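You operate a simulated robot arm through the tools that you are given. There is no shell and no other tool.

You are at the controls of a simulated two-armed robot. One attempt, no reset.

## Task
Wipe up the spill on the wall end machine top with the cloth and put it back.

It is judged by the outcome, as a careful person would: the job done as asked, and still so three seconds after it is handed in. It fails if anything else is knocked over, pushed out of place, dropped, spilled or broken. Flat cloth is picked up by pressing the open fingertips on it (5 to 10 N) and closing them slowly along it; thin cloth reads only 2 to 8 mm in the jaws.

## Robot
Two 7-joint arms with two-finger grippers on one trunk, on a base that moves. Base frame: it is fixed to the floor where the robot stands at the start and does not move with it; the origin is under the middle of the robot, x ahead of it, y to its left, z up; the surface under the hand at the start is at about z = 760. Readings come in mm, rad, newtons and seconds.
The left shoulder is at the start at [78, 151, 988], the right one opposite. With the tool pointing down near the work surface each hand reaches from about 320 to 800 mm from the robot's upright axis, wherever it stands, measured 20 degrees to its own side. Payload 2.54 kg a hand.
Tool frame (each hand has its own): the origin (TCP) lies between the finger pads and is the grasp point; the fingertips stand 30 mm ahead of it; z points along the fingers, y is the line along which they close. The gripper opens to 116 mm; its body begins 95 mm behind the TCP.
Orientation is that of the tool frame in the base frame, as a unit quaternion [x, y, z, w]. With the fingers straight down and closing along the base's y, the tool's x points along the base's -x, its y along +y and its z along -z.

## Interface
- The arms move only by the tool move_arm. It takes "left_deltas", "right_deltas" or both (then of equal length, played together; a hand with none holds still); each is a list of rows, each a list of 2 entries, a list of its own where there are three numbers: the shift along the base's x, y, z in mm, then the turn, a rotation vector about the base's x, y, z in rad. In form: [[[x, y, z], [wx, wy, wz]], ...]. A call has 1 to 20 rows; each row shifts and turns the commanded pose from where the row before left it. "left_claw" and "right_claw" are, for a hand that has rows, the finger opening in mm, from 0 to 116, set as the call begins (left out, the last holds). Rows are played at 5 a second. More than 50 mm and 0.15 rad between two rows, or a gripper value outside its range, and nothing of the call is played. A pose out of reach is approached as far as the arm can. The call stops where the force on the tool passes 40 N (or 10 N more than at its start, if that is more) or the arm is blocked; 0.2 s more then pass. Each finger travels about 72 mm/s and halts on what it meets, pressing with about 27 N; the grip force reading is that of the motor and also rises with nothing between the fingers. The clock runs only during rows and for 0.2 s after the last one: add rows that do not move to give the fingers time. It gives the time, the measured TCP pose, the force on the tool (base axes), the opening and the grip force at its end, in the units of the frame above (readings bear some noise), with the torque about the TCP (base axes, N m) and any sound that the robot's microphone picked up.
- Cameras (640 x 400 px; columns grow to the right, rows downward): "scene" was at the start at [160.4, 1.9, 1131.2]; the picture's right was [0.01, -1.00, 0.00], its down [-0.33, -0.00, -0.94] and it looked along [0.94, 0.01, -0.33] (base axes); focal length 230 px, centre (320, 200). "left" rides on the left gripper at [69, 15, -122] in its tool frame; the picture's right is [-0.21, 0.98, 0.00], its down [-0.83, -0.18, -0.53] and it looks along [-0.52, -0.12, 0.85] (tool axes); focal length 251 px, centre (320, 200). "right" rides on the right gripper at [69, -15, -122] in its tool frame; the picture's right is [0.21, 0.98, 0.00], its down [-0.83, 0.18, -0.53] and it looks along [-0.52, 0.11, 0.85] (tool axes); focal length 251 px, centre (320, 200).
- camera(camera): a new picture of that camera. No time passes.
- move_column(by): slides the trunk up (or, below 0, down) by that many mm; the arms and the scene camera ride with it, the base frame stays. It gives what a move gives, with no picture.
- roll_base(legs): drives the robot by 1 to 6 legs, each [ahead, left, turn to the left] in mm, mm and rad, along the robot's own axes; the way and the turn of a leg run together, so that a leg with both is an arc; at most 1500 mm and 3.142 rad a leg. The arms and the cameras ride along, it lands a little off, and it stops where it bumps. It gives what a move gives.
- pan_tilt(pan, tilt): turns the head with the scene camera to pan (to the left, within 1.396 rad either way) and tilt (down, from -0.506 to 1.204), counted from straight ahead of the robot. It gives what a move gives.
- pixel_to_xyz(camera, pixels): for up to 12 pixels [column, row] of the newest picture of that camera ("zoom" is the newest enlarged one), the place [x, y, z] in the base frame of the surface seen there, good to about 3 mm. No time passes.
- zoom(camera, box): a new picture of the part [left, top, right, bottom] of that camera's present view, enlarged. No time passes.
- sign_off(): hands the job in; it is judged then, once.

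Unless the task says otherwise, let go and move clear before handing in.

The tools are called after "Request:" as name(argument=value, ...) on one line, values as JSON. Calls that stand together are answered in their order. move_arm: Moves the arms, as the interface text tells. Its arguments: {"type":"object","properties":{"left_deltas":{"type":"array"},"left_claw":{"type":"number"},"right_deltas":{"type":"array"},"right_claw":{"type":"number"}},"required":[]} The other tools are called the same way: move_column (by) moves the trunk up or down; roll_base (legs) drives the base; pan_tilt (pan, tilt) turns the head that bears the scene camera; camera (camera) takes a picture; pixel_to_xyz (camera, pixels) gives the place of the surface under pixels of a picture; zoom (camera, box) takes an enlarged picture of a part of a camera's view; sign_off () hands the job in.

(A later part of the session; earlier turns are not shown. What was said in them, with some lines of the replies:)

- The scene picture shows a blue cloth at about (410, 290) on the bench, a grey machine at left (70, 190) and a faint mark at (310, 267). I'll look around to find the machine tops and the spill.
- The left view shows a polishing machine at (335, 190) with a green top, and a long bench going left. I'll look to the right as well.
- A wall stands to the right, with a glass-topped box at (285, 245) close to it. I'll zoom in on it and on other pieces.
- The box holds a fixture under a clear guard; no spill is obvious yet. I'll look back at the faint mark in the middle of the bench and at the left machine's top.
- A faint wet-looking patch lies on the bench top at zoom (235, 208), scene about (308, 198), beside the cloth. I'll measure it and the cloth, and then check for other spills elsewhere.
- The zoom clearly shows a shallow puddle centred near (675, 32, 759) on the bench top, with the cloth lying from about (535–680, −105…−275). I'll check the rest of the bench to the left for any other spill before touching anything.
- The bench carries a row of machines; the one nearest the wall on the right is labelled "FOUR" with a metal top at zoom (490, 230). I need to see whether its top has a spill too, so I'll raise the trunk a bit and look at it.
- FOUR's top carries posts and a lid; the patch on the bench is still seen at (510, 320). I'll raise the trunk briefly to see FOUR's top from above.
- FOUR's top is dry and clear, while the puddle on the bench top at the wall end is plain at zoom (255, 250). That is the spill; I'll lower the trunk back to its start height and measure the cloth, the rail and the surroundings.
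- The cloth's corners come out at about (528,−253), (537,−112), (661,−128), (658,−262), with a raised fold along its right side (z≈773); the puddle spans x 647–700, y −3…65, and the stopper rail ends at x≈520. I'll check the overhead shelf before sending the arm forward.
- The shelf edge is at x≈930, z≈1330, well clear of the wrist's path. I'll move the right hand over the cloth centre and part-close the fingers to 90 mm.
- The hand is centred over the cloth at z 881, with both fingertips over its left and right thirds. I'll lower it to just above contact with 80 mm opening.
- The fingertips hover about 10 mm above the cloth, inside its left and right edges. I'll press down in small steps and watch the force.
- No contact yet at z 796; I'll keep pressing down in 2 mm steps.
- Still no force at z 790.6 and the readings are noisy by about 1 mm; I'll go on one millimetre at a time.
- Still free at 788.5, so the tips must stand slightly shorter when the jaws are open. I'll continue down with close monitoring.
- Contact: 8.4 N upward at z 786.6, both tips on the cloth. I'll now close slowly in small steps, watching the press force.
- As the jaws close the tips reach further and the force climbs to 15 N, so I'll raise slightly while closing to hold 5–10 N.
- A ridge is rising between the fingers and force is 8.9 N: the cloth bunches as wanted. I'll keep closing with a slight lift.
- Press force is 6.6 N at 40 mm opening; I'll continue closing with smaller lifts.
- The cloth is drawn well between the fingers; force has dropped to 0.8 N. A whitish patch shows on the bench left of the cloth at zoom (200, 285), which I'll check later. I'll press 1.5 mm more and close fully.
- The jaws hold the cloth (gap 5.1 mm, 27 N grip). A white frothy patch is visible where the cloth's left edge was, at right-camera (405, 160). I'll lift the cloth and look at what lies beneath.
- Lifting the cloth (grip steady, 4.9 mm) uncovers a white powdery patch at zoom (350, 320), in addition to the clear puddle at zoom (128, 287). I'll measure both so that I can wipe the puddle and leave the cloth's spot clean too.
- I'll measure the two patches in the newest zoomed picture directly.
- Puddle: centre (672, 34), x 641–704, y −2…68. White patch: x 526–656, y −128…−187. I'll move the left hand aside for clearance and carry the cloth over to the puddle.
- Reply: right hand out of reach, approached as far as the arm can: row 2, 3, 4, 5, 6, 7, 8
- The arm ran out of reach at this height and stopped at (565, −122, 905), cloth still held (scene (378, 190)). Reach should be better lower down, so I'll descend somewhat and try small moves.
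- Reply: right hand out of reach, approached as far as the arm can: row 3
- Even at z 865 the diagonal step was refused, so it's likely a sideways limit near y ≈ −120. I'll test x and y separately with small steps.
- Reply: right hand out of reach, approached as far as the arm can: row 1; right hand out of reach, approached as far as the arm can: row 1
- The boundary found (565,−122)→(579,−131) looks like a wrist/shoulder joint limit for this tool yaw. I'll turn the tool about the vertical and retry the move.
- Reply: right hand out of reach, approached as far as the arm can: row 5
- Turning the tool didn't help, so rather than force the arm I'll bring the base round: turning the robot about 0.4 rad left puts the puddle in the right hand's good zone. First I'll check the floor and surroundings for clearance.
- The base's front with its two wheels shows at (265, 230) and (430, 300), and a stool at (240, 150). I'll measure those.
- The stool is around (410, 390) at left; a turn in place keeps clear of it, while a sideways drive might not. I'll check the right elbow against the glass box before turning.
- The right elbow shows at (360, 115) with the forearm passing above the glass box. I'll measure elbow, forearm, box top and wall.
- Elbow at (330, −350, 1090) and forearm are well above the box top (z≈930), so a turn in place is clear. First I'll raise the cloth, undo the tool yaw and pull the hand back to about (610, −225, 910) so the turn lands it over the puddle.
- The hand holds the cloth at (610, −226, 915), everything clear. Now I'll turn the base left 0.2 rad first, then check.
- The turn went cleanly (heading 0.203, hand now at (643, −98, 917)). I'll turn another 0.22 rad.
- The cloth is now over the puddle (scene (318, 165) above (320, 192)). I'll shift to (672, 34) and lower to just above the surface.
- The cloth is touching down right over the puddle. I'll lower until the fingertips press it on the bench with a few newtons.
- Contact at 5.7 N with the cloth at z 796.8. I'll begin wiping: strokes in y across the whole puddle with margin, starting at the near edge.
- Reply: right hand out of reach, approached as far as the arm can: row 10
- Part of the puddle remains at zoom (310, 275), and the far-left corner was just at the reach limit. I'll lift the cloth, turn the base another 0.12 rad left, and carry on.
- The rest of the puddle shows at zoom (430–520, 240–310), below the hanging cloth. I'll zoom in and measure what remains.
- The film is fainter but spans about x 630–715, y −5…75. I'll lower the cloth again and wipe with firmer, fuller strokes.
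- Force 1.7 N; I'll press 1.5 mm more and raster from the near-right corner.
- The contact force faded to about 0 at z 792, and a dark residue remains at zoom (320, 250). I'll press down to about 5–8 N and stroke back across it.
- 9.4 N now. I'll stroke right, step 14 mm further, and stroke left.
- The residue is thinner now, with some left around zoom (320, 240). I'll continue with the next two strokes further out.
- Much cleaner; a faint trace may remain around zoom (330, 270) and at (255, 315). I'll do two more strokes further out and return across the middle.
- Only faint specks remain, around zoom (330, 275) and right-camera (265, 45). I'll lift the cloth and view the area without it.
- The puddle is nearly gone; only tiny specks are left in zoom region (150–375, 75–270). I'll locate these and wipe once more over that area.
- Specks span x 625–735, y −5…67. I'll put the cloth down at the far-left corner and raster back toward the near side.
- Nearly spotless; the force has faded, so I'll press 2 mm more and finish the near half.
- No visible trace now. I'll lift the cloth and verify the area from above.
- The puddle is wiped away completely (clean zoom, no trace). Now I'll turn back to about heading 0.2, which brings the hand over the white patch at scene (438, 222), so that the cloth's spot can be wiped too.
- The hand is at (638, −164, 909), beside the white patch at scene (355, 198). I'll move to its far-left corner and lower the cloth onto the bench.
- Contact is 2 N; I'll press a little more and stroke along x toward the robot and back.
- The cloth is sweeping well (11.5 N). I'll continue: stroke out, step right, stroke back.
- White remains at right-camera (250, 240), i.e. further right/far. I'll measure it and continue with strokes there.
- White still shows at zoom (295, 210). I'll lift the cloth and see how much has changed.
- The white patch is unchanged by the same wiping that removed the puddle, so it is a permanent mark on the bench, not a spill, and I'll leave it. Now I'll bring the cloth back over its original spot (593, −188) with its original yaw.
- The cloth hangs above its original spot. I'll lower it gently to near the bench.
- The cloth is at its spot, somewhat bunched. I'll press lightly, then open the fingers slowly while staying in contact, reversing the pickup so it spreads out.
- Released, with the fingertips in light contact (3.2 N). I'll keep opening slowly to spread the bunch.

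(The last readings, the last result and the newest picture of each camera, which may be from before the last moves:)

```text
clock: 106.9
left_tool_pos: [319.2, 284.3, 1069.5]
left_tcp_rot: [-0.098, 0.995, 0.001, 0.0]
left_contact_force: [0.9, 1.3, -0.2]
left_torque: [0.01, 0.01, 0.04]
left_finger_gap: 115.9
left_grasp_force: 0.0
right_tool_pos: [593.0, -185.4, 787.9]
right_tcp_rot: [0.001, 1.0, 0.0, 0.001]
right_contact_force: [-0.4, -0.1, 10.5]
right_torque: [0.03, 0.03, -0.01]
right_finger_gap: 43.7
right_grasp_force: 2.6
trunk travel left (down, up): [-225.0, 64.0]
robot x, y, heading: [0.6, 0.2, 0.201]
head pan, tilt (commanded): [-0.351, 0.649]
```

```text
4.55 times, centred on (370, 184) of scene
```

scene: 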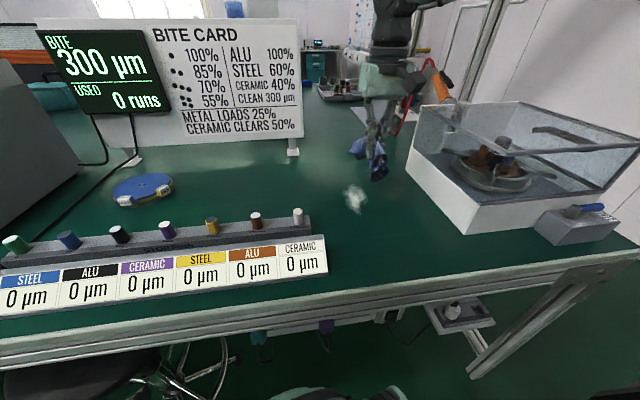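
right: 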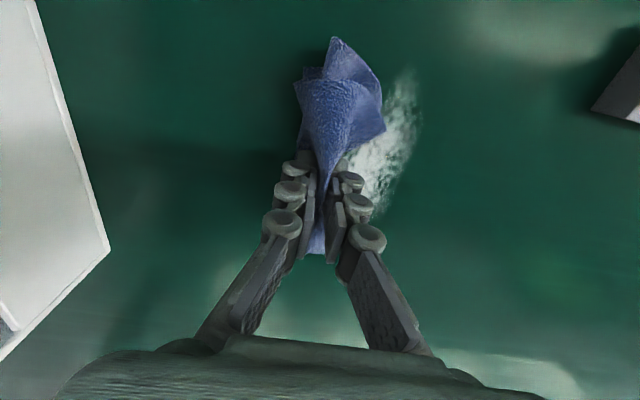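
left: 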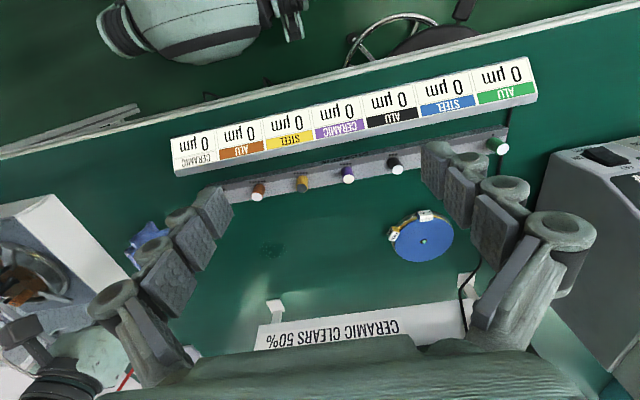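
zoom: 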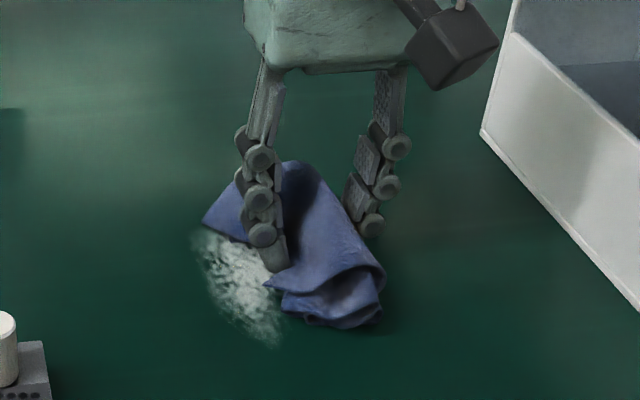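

The right finger slid off the bunch and the cloth lies free. I'll raise the hand and look at how it lies.

Request:
move_arm(right_deltas=[[[0, 0, 5], [0, 0, 0]], [[0, 0, 15], [0, 0, 0]], [[0, 0, 30], [0, 0, 0]], [[0, 0, 40], [0, 0, 0]], [[0, 0, 30], [0, 0, 0]], [[0, 0, 0], [0, 0, 0]]], right_claw=60)

Request:
zoom(camera="scene", box=[300, 140, 440, 228])

Request:
camera(camera="right")

```text
clock: 108.3
left_tool_pos: [320.3, 284.9, 1068.7]
left_tcp_rot: [-0.098, 0.995, 0.0, 0.0]
left_contact_force: [0.3, -0.1, -0.2]
left_torque: [-0.02, 0.0, 0.04]
left_finger_gap: 115.8
left_grasp_force: 0.1
right_tool_pos: [591.3, -185.6, 910.2]
right_tcp_rot: [0.001, 1.0, 0.001, 0.0]
right_contact_force: [-0.6, 0.3, 0.2]
right_torque: [-0.03, -0.03, 0.04]
right_finger_gap: 60.1
right_grasp_force: 0.1
trunk travel left (down, up): [-225.0, 64.0]
robot x, y, heading: [3.6, -0.8, 0.201]
head pan, tilt (commanded): [-0.351, 0.649]
```

```text
4.55 times, centred on (370, 184) of scene
```

zoom: 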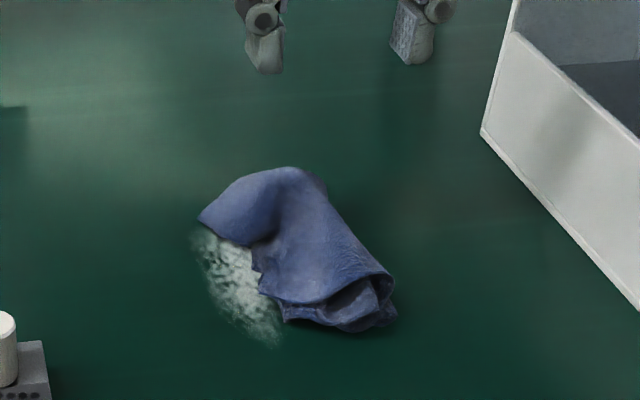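

```text
taken
```

right: 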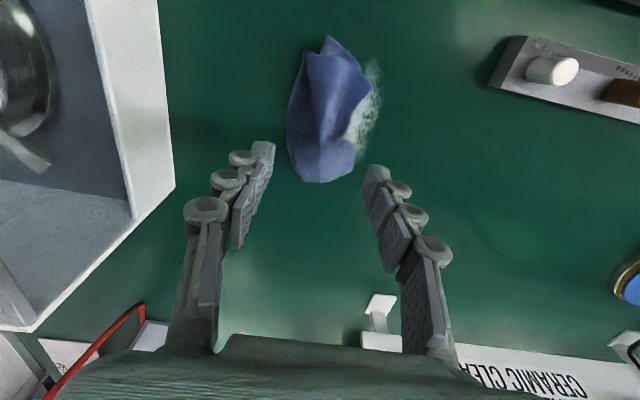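

The cloth is lying back, loosely folded, within its original footprint. I'll measure its extents to compare with the original.

Request:
zoom(camera="right", box=[250, 20, 410, 200])

Request:
pixel_to_xyz(camera="right", pixels=[[328, 40], [368, 90], [350, 172], [312, 178], [292, 130], [330, 110], [330, 70], [330, 150], [305, 85], [355, 120]])

```text
2.22 times, centred on (330, 110) of right
```

zoom: 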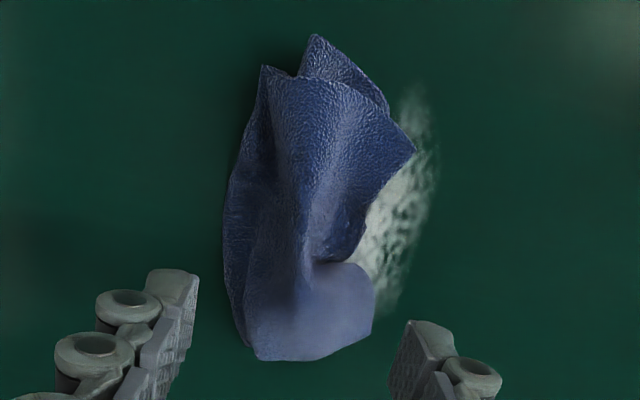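

```text
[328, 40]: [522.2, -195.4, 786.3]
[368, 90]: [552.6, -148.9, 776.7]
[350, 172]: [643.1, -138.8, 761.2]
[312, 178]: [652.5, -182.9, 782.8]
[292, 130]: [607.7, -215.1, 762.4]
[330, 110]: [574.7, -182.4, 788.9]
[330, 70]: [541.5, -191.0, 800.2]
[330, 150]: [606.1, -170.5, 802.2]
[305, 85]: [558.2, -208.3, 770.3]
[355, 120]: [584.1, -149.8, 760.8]
```

The cloth's middle is at about (585, −182), within ~12 mm of where it was (596, −189), but it is bunched up along a ridge. I'll try to flatten it: press the closed fingertips on the ridge and open them slowly to spread it.

Request:
move_arm(right_deltas=[[[0, 0, -20], [0, 0, 0]], [[0, 0, -20], [0, 0, 0]], [[0, 0, -20], [0, 0, 0]], [[0, 0, -15], [0, 0, 0]], [[0, 0, 0], [0, 0, 0]]], right_claw=4)

Request:
move_arm(right_deltas=[[[0, 0, -10], [0, 0, 0]], [[0, 0, -10], [0, 0, 0]], [[0, 0, -8], [0, 0, 0]], [[0, 0, -6], [0, 0, 0]], [[0, 0, 0], [0, 0, 0]]], right_claw=4)

Request:
zoom(camera="scene", box=[300, 140, 440, 228])

```text
clock: 109.5
left_tool_pos: [320.6, 284.4, 1069.6]
left_tcp_rot: [-0.099, 0.995, 0.0, 0.0]
left_contact_force: [0.5, -0.1, 0.1]
left_torque: [-0.02, 0.03, -0.01]
left_finger_gap: 116.0
left_grasp_force: 0.1
right_tool_pos: [593.8, -185.6, 831.9]
right_tcp_rot: [0.0, 1.0, 0.0, 0.0]
right_contact_force: [0.1, -0.6, 0.3]
right_torque: [-0.02, 0.02, -0.01]
right_finger_gap: 3.8
right_grasp_force: 0.0
trunk travel left (down, up): [-225.0, 64.0]
robot x, y, heading: [2.7, 4.4, 0.2]
head pan, tilt (commanded): [-0.351, 0.649]
```

```text
clock: 110.7
left_tool_pos: [320.1, 285.5, 1068.5]
left_tcp_rot: [-0.098, 0.995, 0.001, 0.0]
left_contact_force: [-0.9, 0.2, -0.3]
left_torque: [0.01, -0.01, 0.01]
left_finger_gap: 115.9
left_grasp_force: 0.1
right_tool_pos: [593.4, -184.8, 800.5]
right_tcp_rot: [0.001, 1.0, 0.0, 0.0]
right_contact_force: [0.2, -0.8, 1.3]
right_torque: [0.01, 0.01, -0.01]
right_finger_gap: 3.8
right_grasp_force: 0.1
trunk travel left (down, up): [-225.0, 64.0]
robot x, y, heading: [-1.4, -1.1, 0.195]
head pan, tilt (commanded): [-0.351, 0.649]
```

```text
4.55 times, centred on (370, 184) of scene
```

zoom: 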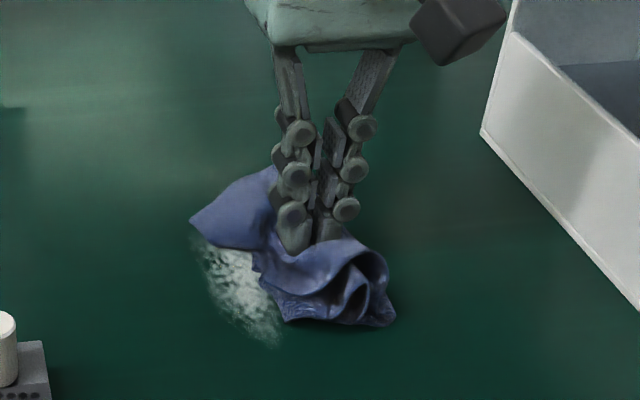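

The tips have pushed the ridge down (1.3 N at z 800). I'll press slightly more and open slowly.

Request:
move_arm(right_deltas=[[[0, 0, -2], [0, 0, 0]], [[0, 0, -2], [0, 0, 0]], [[0, 0, 0], [0, 0, 0]]], right_claw=4)

Request:
move_arm(right_deltas=[[[0, 0, -0.5], [0, 0, 0]], [[0, 0, 0], [0, 0, 0]]], right_claw=12)

Request:
move_arm(right_deltas=[[[0, 0, -0.5], [0, 0, 0]], [[0, 0, 0], [0, 0, 0]]], right_claw=20)

Request:
move_arm(right_deltas=[[[0, 0, -0.8], [0, 0, 0]], [[0, 0, 0], [0, 0, 0]]], right_claw=28)

Request:
zoom(camera="scene", box=[300, 140, 440, 228])

```text
clock: 111.5
left_tool_pos: [319.8, 284.3, 1068.6]
left_tcp_rot: [-0.099, 0.995, 0.0, 0.0]
left_contact_force: [-0.4, 0.1, -0.2]
left_torque: [-0.01, -0.02, -0.01]
left_finger_gap: 116.1
left_grasp_force: 0.0
right_tool_pos: [591.5, -185.4, 795.8]
right_tcp_rot: [0.001, 1.0, 0.0, 0.001]
right_contact_force: [-0.2, 0.4, 6.8]
right_torque: [-0.05, -0.02, 0.02]
right_finger_gap: 3.8
right_grasp_force: 0.1
trunk travel left (down, up): [-225.0, 64.0]
robot x, y, heading: [-1.5, 2.1, 0.199]
head pan, tilt (commanded): [-0.351, 0.649]
```

```text
clock: 112.1
left_tool_pos: [319.3, 285.5, 1068.7]
left_tcp_rot: [-0.098, 0.995, 0.0, 0.0]
left_contact_force: [-1.0, 0.7, -0.2]
left_torque: [-0.02, -0.02, 0.02]
left_finger_gap: 115.9
left_grasp_force: 0.1
right_tool_pos: [591.8, -185.5, 795.5]
right_tcp_rot: [0.002, 1.0, 0.0, 0.0]
right_contact_force: [-0.6, 1.0, 3.4]
right_torque: [0.02, -0.02, -0.01]
right_finger_gap: 11.0
right_grasp_force: 0.1
trunk travel left (down, up): [-225.0, 64.0]
robot x, y, heading: [-3.0, 0.6, 0.199]
head pan, tilt (commanded): [-0.351, 0.649]
```

```text
clock: 112.7
left_tool_pos: [320.3, 285.3, 1069.3]
left_tcp_rot: [-0.098, 0.995, 0.0, 0.0]
left_contact_force: [-0.1, -0.4, 0.6]
left_torque: [0.02, -0.01, -0.03]
left_finger_gap: 115.9
left_grasp_force: 0.1
right_tool_pos: [593.5, -186.0, 795.5]
right_tcp_rot: [0.001, 1.0, 0.0, 0.001]
right_contact_force: [-0.9, 0.2, 4.4]
right_torque: [0.03, -0.01, -0.01]
right_finger_gap: 20.7
right_grasp_force: 0.1
trunk travel left (down, up): [-225.0, 64.0]
robot x, y, heading: [-2.1, 1.0, 0.196]
head pan, tilt (commanded): [-0.351, 0.649]
```

```text
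clock: 113.3
left_tool_pos: [320.2, 284.9, 1068.7]
left_tcp_rot: [-0.099, 0.995, 0.0, -0.001]
left_contact_force: [0.6, 0.8, -0.3]
left_torque: [-0.02, 0.03, 0.04]
left_finger_gap: 115.7
left_grasp_force: 0.0
right_tool_pos: [593.3, -185.3, 793.9]
right_tcp_rot: [0.001, 1.0, 0.0, 0.0]
right_contact_force: [-1.0, 0.4, 4.9]
right_torque: [0.02, 0.0, 0.01]
right_finger_gap: 29.2
right_grasp_force: 0.0
trunk travel left (down, up): [-225.0, 64.0]
robot x, y, heading: [-1.5, -2.6, 0.199]
head pan, tilt (commanded): [-0.351, 0.649]
```

```text
4.55 times, centred on (370, 184) of scene
```

zoom: 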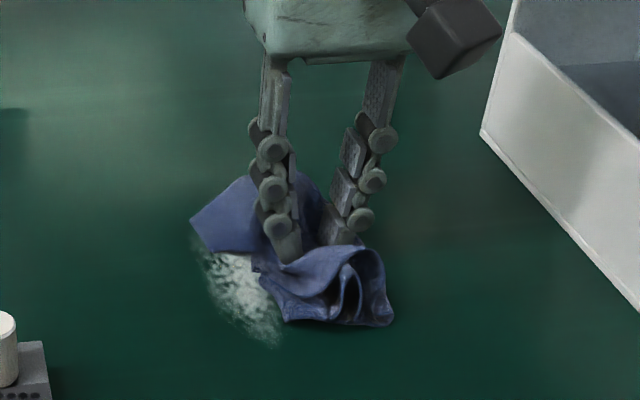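

The cloth is spreading somewhat under a steady 5 N. I'll continue opening further.

Request:
move_arm(right_deltas=[[[0, 0, -1], [0, 0, 0]], [[0, 0, 0], [0, 0, 0]]], right_claw=38)

Request:
move_arm(right_deltas=[[[0, 0, -1], [0, 0, 0]], [[0, 0, 0], [0, 0, 0]]], right_claw=48)

Request:
move_arm(right_deltas=[[[0, 0, -1.2], [0, 0, 0]], [[0, 0, 0], [0, 0, 0]]], right_claw=58)

Request:
move_arm(right_deltas=[[[0, 0, -1.2], [0, 0, 0]], [[0, 0, 0], [0, 0, 0]]], right_claw=70)

Request:
zoom(camera="scene", box=[300, 140, 440, 228])

```text
clock: 113.9
left_tool_pos: [319.3, 285.1, 1068.3]
left_tcp_rot: [-0.098, 0.995, 0.0, 0.0]
left_contact_force: [-0.3, 0.1, 0.4]
left_torque: [0.0, 0.02, -0.01]
left_finger_gap: 115.9
left_grasp_force: 0.0
right_tool_pos: [593.5, -184.8, 792.7]
right_tcp_rot: [0.001, 1.0, 0.0, 0.001]
right_contact_force: [-0.5, 0.3, 3.4]
right_torque: [-0.01, 0.01, 0.01]
right_finger_gap: 39.6
right_grasp_force: 0.0
trunk travel left (down, up): [-225.0, 64.0]
robot x, y, heading: [0.7, -2.0, 0.192]
head pan, tilt (commanded): [-0.351, 0.649]
```

```text
clock: 114.5
left_tool_pos: [318.9, 285.8, 1069.1]
left_tcp_rot: [-0.098, 0.995, 0.0, -0.001]
left_contact_force: [0.0, 0.3, -0.5]
left_torque: [-0.04, -0.02, 0.0]
left_finger_gap: 116.0
left_grasp_force: 0.0
right_tool_pos: [593.5, -185.5, 792.1]
right_tcp_rot: [0.0, 1.0, 0.0, 0.0]
right_contact_force: [-1.2, 0.5, 2.1]
right_torque: [0.02, -0.03, 0.03]
right_finger_gap: 49.3
right_grasp_force: 0.0
trunk travel left (down, up): [-225.0, 64.0]
robot x, y, heading: [0.7, 1.0, 0.195]
head pan, tilt (commanded): [-0.351, 0.649]
```

```text
clock: 115.1
left_tool_pos: [320.2, 283.6, 1068.2]
left_tcp_rot: [-0.098, 0.995, 0.001, 0.0]
left_contact_force: [0.6, 0.7, 0.6]
left_torque: [-0.01, -0.01, -0.03]
left_finger_gap: 116.1
left_grasp_force: 0.0
right_tool_pos: [593.6, -185.7, 790.0]
right_tcp_rot: [0.001, 1.0, 0.001, 0.0]
right_contact_force: [-0.6, -0.2, 2.4]
right_torque: [-0.03, 0.01, 0.02]
right_finger_gap: 58.6
right_grasp_force: 0.0
trunk travel left (down, up): [-225.0, 64.0]
robot x, y, heading: [0.4, -1.6, 0.194]
head pan, tilt (commanded): [-0.351, 0.649]
```

```text
clock: 115.7
left_tool_pos: [319.3, 284.7, 1068.7]
left_tcp_rot: [-0.098, 0.995, 0.0, 0.0]
left_contact_force: [0.0, 0.6, 0.0]
left_torque: [-0.02, -0.01, -0.02]
left_finger_gap: 116.0
left_grasp_force: 0.0
right_tool_pos: [594.6, -185.4, 790.7]
right_tcp_rot: [0.0, 1.0, 0.0, 0.0]
right_contact_force: [0.6, -1.3, 1.6]
right_torque: [-0.06, -0.02, -0.03]
right_finger_gap: 70.7
right_grasp_force: 0.1
trunk travel left (down, up): [-225.0, 64.0]
robot x, y, heading: [-0.5, -2.8, 0.197]
head pan, tilt (commanded): [-0.351, 0.649]
```

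```text
4.55 times, centred on (370, 184) of scene
```

zoom: 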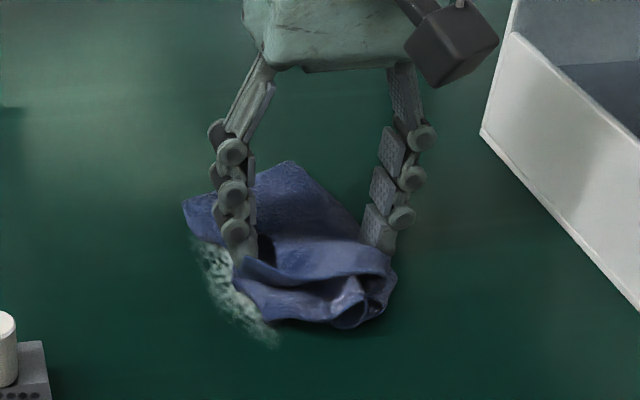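

That spread the middle nicely. I'll lift and do the same on the near part of the cloth, around x ≈ 550.

Request:
move_arm(right_deltas=[[[0, 0, 10], [0, 0, 0]], [[0, 0, 25], [0, 0, 0]], [[0, 0, 30], [0, 0, 0]], [[-20, 0, 20], [0, 0, 0]], [[-25, 0, 0], [0, 0, 0]], [[0, 0, 0], [0, 0, 0]]], right_claw=70)

Request:
zoom(camera="scene", box=[300, 140, 440, 228])

Request:
camera(camera="right")

```text
clock: 117.1
left_tool_pos: [319.9, 285.0, 1068.7]
left_tcp_rot: [-0.099, 0.995, 0.0, 0.0]
left_contact_force: [0.3, 0.5, 0.8]
left_torque: [-0.03, 0.04, 0.0]
left_finger_gap: 116.0
left_grasp_force: 0.0
right_tool_pos: [548.3, -186.8, 875.3]
right_tcp_rot: [0.001, 1.0, 0.0, 0.001]
right_contact_force: [-0.1, -0.3, -0.8]
right_torque: [0.01, 0.02, 0.03]
right_finger_gap: 70.1
right_grasp_force: 0.1
trunk travel left (down, up): [-225.0, 64.0]
robot x, y, heading: [0.8, 1.3, 0.198]
head pan, tilt (commanded): [-0.351, 0.649]
```

```text
4.55 times, centred on (370, 184) of scene
```

zoom: 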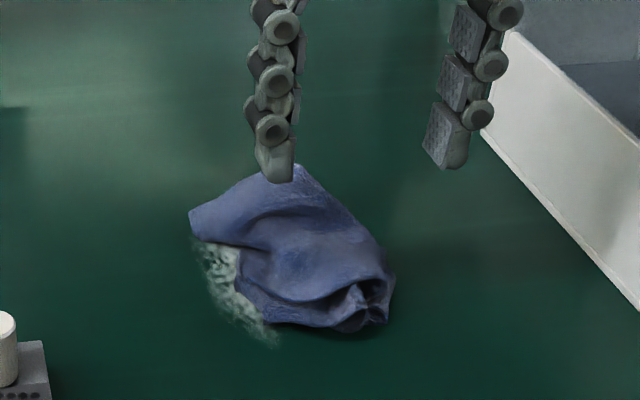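

```text
taken
```

right: 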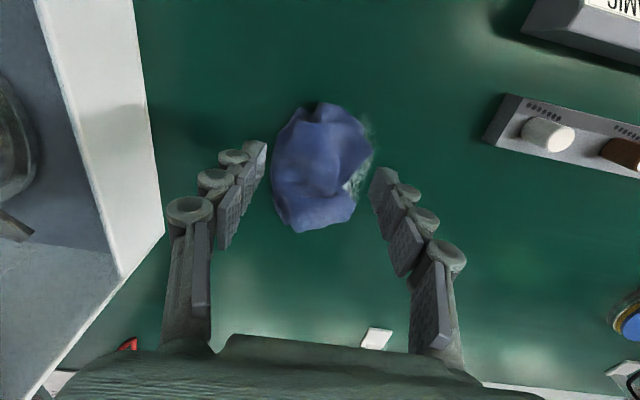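

Flatter and wider now. I'll repeat the press-and-open at the near part (x ≈ 548).

Request:
move_arm(right_deltas=[[[0, 0, -20], [0, 0, 0]], [[0, 0, -20], [0, 0, 0]], [[0, 0, -15], [0, 0, 0]], [[0, 0, -10], [0, 0, 0]], [[0, 0, -6], [0, 0, 0]], [[0, 0, -4], [0, 0, 0]], [[0, 0, 0], [0, 0, 0]]], right_claw=4)

Request:
move_arm(right_deltas=[[[0, 0, -2], [0, 0, 0]], [[0, 0, -2], [0, 0, 0]], [[0, 0, 0], [0, 0, 0]]], right_claw=4)

```text
clock: 118.7
left_tool_pos: [319.6, 285.9, 1068.8]
left_tcp_rot: [-0.099, 0.995, -0.001, 0.0]
left_contact_force: [-0.2, 0.9, -0.1]
left_torque: [0.0, -0.04, 0.01]
left_finger_gap: 116.2
left_grasp_force: 0.0
right_tool_pos: [549.2, -185.7, 800.7]
right_tcp_rot: [0.001, 1.0, 0.0, 0.0]
right_contact_force: [0.2, 0.2, 0.7]
right_torque: [-0.02, 0.01, 0.0]
right_finger_gap: 3.7
right_grasp_force: 0.1
trunk travel left (down, up): [-225.0, 64.0]
robot x, y, heading: [0.6, -0.7, 0.201]
head pan, tilt (commanded): [-0.351, 0.649]
```

```text
clock: 119.5
left_tool_pos: [320.2, 284.7, 1068.2]
left_tcp_rot: [-0.098, 0.995, 0.0, 0.0]
left_contact_force: [-0.3, 0.1, -0.4]
left_torque: [-0.02, -0.03, -0.01]
left_finger_gap: 116.0
left_grasp_force: 0.0
right_tool_pos: [549.2, -185.4, 794.9]
right_tcp_rot: [0.001, 1.0, 0.0, -0.001]
right_contact_force: [0.8, -0.1, 0.0]
right_torque: [-0.02, -0.03, -0.01]
right_finger_gap: 3.7
right_grasp_force: 0.0
trunk travel left (down, up): [-225.0, 64.0]
robot x, y, heading: [-2.1, -0.4, 0.197]
head pan, tilt (commanded): [-0.351, 0.649]
```

Request:
move_arm(right_deltas=[[[0, 0, -2], [0, 0, 0]], [[0, 0, 0], [0, 0, 0]]], right_claw=4)

Request:
zoom(camera="scene", box=[300, 140, 440, 228])

```text
clock: 120.1
left_tool_pos: [320.9, 285.5, 1068.2]
left_tcp_rot: [-0.098, 0.995, 0.001, 0.001]
left_contact_force: [0.8, 1.2, 0.1]
left_torque: [-0.01, 0.01, -0.01]
left_finger_gap: 116.3
left_grasp_force: 0.1
right_tool_pos: [547.3, -187.3, 793.0]
right_tcp_rot: [0.001, 1.0, 0.0, 0.001]
right_contact_force: [0.3, -0.3, 3.1]
right_torque: [-0.04, -0.03, -0.01]
right_finger_gap: 3.5
right_grasp_force: 0.1
trunk travel left (down, up): [-225.0, 64.0]
robot x, y, heading: [2.7, -1.7, 0.202]
head pan, tilt (commanded): [-0.351, 0.649]
```

```text
4.55 times, centred on (370, 184) of scene
```

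zoom: 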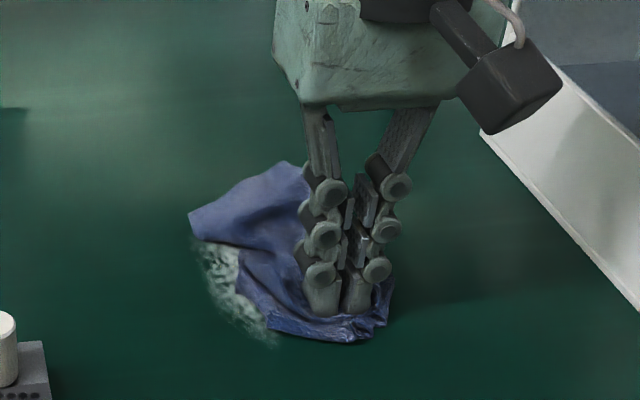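

Pressed flat at 3 N near the front edge; now I'll open slowly again.

Request:
move_arm(right_deltas=[[[0, 0, -0.8], [0, 0, 0]], [[0, 0, 0], [0, 0, 0]]], right_claw=14)

Request:
move_arm(right_deltas=[[[0, 0, -0.8], [0, 0, 0]], [[0, 0, 0], [0, 0, 0]]], right_claw=24)

Request:
move_arm(right_deltas=[[[0, 0, -0.8], [0, 0, 0]], [[0, 0, 0], [0, 0, 0]]], right_claw=34)

Request:
move_arm(right_deltas=[[[0, 0, -1], [0, 0, 0]], [[0, 0, 0], [0, 0, 0]]], right_claw=46)

Request:
move_arm(right_deltas=[[[0, 0, -1], [0, 0, 0]], [[0, 0, 0], [0, 0, 0]]], right_claw=58)

Request:
move_arm(right_deltas=[[[0, 0, -1], [0, 0, 0]], [[0, 0, 0], [0, 0, 0]]], right_claw=70)

Request:
zoom(camera="scene", box=[300, 140, 440, 228])

```text
clock: 120.7
left_tool_pos: [319.1, 285.7, 1068.6]
left_tcp_rot: [-0.099, 0.995, 0.0, 0.0]
left_contact_force: [0.1, -0.3, 1.0]
left_torque: [0.04, -0.04, 0.0]
left_finger_gap: 116.0
left_grasp_force: 0.0
right_tool_pos: [547.3, -185.8, 792.2]
right_tcp_rot: [0.001, 1.0, 0.0, 0.001]
right_contact_force: [1.2, -0.6, 6.9]
right_torque: [-0.07, -0.06, 0.01]
right_finger_gap: 13.8
right_grasp_force: 0.0
trunk travel left (down, up): [-225.0, 64.0]
robot x, y, heading: [1.7, 2.5, 0.194]
head pan, tilt (commanded): [-0.351, 0.649]
```

```text
clock: 121.3
left_tool_pos: [319.5, 285.6, 1068.6]
left_tcp_rot: [-0.098, 0.995, 0.0, 0.0]
left_contact_force: [-0.3, -0.4, 0.7]
left_torque: [0.0, -0.01, -0.02]
left_finger_gap: 116.1
left_grasp_force: 0.1
right_tool_pos: [547.9, -186.7, 792.1]
right_tcp_rot: [0.0, 1.0, 0.0, 0.0]
right_contact_force: [1.0, 0.3, 5.7]
right_torque: [0.01, 0.0, 0.05]
right_finger_gap: 24.9
right_grasp_force: 0.0
trunk travel left (down, up): [-225.0, 64.0]
robot x, y, heading: [1.2, 2.2, 0.204]
head pan, tilt (commanded): [-0.351, 0.649]
```

```text
clock: 121.9
left_tool_pos: [319.2, 285.8, 1067.8]
left_tcp_rot: [-0.099, 0.995, 0.0, 0.0]
left_contact_force: [0.4, -0.3, -0.1]
left_torque: [0.0, 0.0, 0.01]
left_finger_gap: 116.1
left_grasp_force: 0.0
right_tool_pos: [547.8, -186.6, 792.4]
right_tcp_rot: [0.001, 1.0, 0.0, 0.002]
right_contact_force: [-0.3, 0.4, 4.9]
right_torque: [0.06, 0.0, 0.01]
right_finger_gap: 35.5
right_grasp_force: 2.3
trunk travel left (down, up): [-225.0, 64.0]
robot x, y, heading: [0.9, 0.8, 0.198]
head pan, tilt (commanded): [-0.351, 0.649]
```

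```text
clock: 122.5
left_tool_pos: [320.6, 284.9, 1068.3]
left_tcp_rot: [-0.098, 0.995, -0.001, 0.0]
left_contact_force: [0.7, -0.7, 0.2]
left_torque: [-0.01, -0.01, -0.02]
left_finger_gap: 115.6
left_grasp_force: 0.1
right_tool_pos: [550.5, -187.6, 790.0]
right_tcp_rot: [0.001, 1.0, 0.0, 0.0]
right_contact_force: [0.0, -0.3, 3.8]
right_torque: [0.05, -0.04, -0.01]
right_finger_gap: 48.4
right_grasp_force: 1.8
trunk travel left (down, up): [-225.0, 64.0]
robot x, y, heading: [-1.4, -1.1, 0.201]
head pan, tilt (commanded): [-0.351, 0.649]
```

```text
clock: 123.1
left_tool_pos: [319.2, 284.3, 1068.5]
left_tcp_rot: [-0.099, 0.995, 0.0, 0.0]
left_contact_force: [-0.6, 0.3, 0.7]
left_torque: [0.0, 0.0, 0.01]
left_finger_gap: 116.1
left_grasp_force: 0.0
right_tool_pos: [548.7, -184.9, 787.7]
right_tcp_rot: [0.001, 1.0, 0.0, 0.0]
right_contact_force: [-0.4, -0.4, 2.6]
right_torque: [0.0, 0.0, 0.0]
right_finger_gap: 60.6
right_grasp_force: 2.0
trunk travel left (down, up): [-225.0, 64.0]
robot x, y, heading: [0.9, -2.8, 0.2]
head pan, tilt (commanded): [-0.351, 0.649]
```

```text
clock: 123.7
left_tool_pos: [319.2, 286.5, 1068.0]
left_tcp_rot: [-0.098, 0.995, 0.0, 0.0]
left_contact_force: [-0.8, 0.3, 0.2]
left_torque: [0.0, 0.01, 0.05]
left_finger_gap: 116.1
left_grasp_force: 0.0
right_tool_pos: [548.7, -185.6, 788.3]
right_tcp_rot: [0.001, 1.0, 0.0, -0.001]
right_contact_force: [-0.7, -0.6, 3.1]
right_torque: [0.03, 0.01, -0.01]
right_finger_gap: 72.0
right_grasp_force: 1.9
trunk travel left (down, up): [-225.0, 64.0]
robot x, y, heading: [2.7, -0.6, 0.192]
head pan, tilt (commanded): [-0.351, 0.649]
```

```text
4.55 times, centred on (370, 184) of scene
```

zoom: 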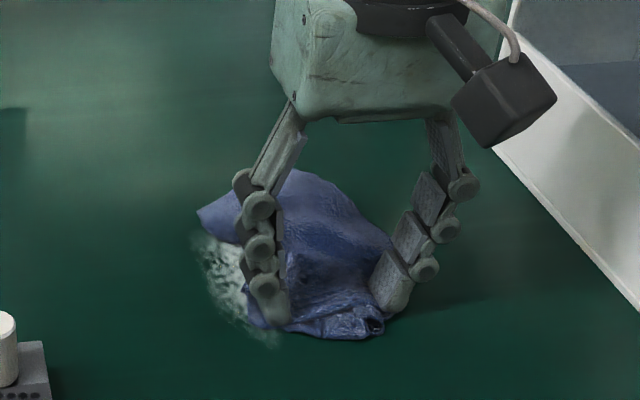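

The cloth now lies much flatter. I'll lift away and check where it sits.

Request:
move_arm(right_deltas=[[[0, 0, 10], [0, 0, 0]], [[0, 0, 25], [0, 0, 0]], [[0, 0, 35], [0, 0, 0]], [[-10, 0, 40], [0, 0, 0]], [[-20, 0, 40], [0, 0, 0]], [[-20, 0, 20], [0, 0, 0]], [[0, 0, 0], [0, 0, 0]]], right_claw=80)

Request:
camera(camera="right")

Request:
zoom(camera="right", box=[220, 120, 420, 245])

Request:
zoom(camera="scene", box=[300, 140, 440, 228])

```text
clock: 125.3
left_tool_pos: [320.0, 285.3, 1069.4]
left_tcp_rot: [-0.098, 0.995, -0.001, -0.001]
left_contact_force: [-0.2, 0.0, -0.1]
left_torque: [0.02, -0.03, -0.01]
left_finger_gap: 116.1
left_grasp_force: 0.1
right_tool_pos: [499.8, -185.7, 958.1]
right_tcp_rot: [0.001, 1.0, 0.0, 0.0]
right_contact_force: [-0.2, -0.1, 0.2]
right_torque: [-0.03, -0.02, -0.02]
right_finger_gap: 80.2
right_grasp_force: 0.0
trunk travel left (down, up): [-225.0, 64.0]
robot x, y, heading: [0.5, -2.0, 0.199]
head pan, tilt (commanded): [-0.351, 0.649]
```

```text
taken
```

right: 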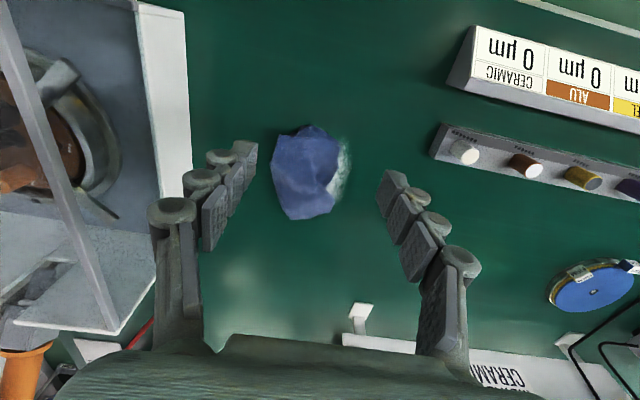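

```text
3.20 times, centred on (320, 182) of right
```

zoom: 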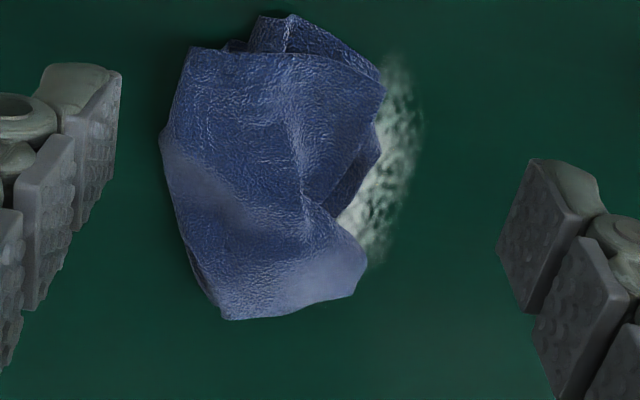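

```text
4.55 times, centred on (370, 184) of scene
```

zoom: 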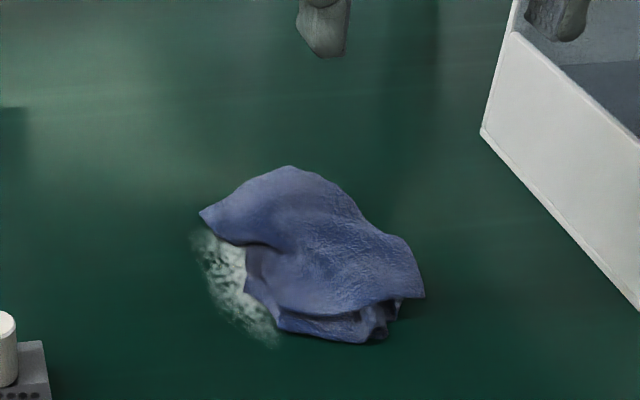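

The cloth lies fairly flat in its old spot, released. I'll measure its outline to compare with the original.

Request:
pixel_to_xyz(camera="right", pixels=[[312, 127], [338, 150], [333, 203], [292, 216], [273, 165], [282, 138], [305, 170], [300, 195], [310, 150]])

Request:
pan_tilt(pan=-0.2, tilt=0.6)

Request:
camera(camera="scene")

```text
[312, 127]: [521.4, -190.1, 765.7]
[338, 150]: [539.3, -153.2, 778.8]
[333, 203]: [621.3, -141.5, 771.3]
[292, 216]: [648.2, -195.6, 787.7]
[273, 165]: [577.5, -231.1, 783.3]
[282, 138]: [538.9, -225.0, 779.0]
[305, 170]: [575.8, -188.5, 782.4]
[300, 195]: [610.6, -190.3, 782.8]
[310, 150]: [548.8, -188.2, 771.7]
```

```text
clock: 126.0
left_tool_pos: [319.9, 284.8, 1068.5]
left_tcp_rot: [-0.099, 0.995, 0.0, 0.0]
left_contact_force: [-0.1, -0.8, -0.1]
left_torque: [-0.01, -0.01, -0.01]
left_finger_gap: 115.9
left_grasp_force: 0.1
right_tool_pos: [499.6, -185.4, 958.6]
right_tcp_rot: [0.001, 1.0, 0.0, 0.0]
right_contact_force: [-0.1, 0.1, -0.5]
right_torque: [0.0, -0.02, 0.0]
right_finger_gap: 79.9
right_grasp_force: 0.2
trunk travel left (down, up): [-225.0, 64.0]
robot x, y, heading: [0.1, 1.4, 0.202]
head pan, tilt (commanded): [-0.201, 0.6]
```

```text
taken
```

scene: 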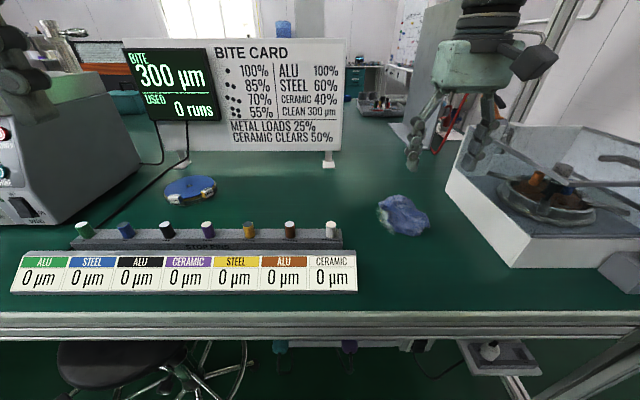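

The cloth's middle is at about (583, −188), roughly 12 mm from its original centre, and everything else on the bench is in place. I'll check the spill area at (308, 198) once more and raise the hand clear.

Request:
zoom(camera="scene", box=[260, 170, 360, 232])

Request:
move_arm(right_deltas=[[[-10, -5, 20], [0, 0, 0]], [[-20, -10, 20], [0, 0, 0]], [[-20, -10, 15], [0, 0, 0]], [[-20, -10, 15], [0, 0, 0]], [[0, 0, 0], [0, 0, 0]]], right_claw=100)

Request:
camera(camera="left")

Request:
camera(camera="right")

```text
6.40 times, centred on (310, 201) of scene
```

zoom: 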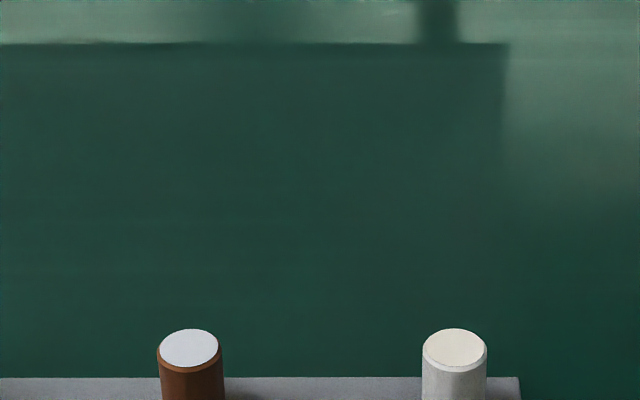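

```text
clock: 127.2
left_tool_pos: [320.2, 284.9, 1068.8]
left_tcp_rot: [-0.099, 0.995, 0.0, 0.0]
left_contact_force: [-0.3, 0.2, 0.3]
left_torque: [0.0, 0.03, 0.01]
left_finger_gap: 115.9
left_grasp_force: 0.0
right_tool_pos: [428.5, -221.3, 1029.1]
right_tcp_rot: [0.001, 1.0, 0.0, 0.001]
right_contact_force: [-0.5, 0.6, -0.5]
right_torque: [-0.02, 0.03, -0.02]
right_finger_gap: 99.7
right_grasp_force: 0.0
trunk travel left (down, up): [-225.0, 64.0]
robot x, y, heading: [1.2, -0.4, 0.195]
head pan, tilt (commanded): [-0.201, 0.6]
```

```text
taken
```

left: 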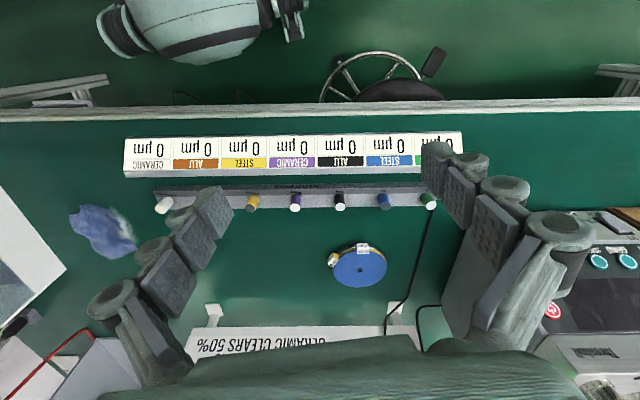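

```text
taken
```

right: 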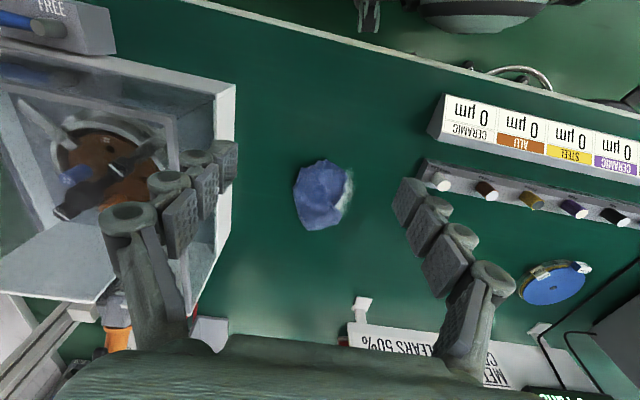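

The spill area is clean in the latest zoom. The cloth is back at its original spot (right camera (320, 193)) with the hand released and clear at (428, −221, 1029), and nothing else on the bench has moved. I'm handing the job in.

Request:
sign_off()

```text
The job is handed in.
```

The puddle on the bench top at the wall end is wiped up and the cloth is back where it was. The last close-up of the spot shows no trace of liquid.

- **Which surface:** I took "wall end machine top" to mean the bench top beside the wall. That is where the only wipeable spill and the cloth were. The top of machine FOUR looked dry, though I only saw it at a shallow angle.
- **Cloth:** It sits within about 15 mm of its original place. It is more crumpled than before, roughly 90 mm wide instead of 140.
- **White patch:** A white patch was hidden under the cloth. The strokes that cleared the puddle left it unchanged, so I judged it a permanent mark and left it; about half is still under the cloth.
- **Everything else:** Nothing else on the bench looks moved in the final pictures. The robot is still turned about 0.2 rad left of where it started, with both hands empty and clear of the bench.
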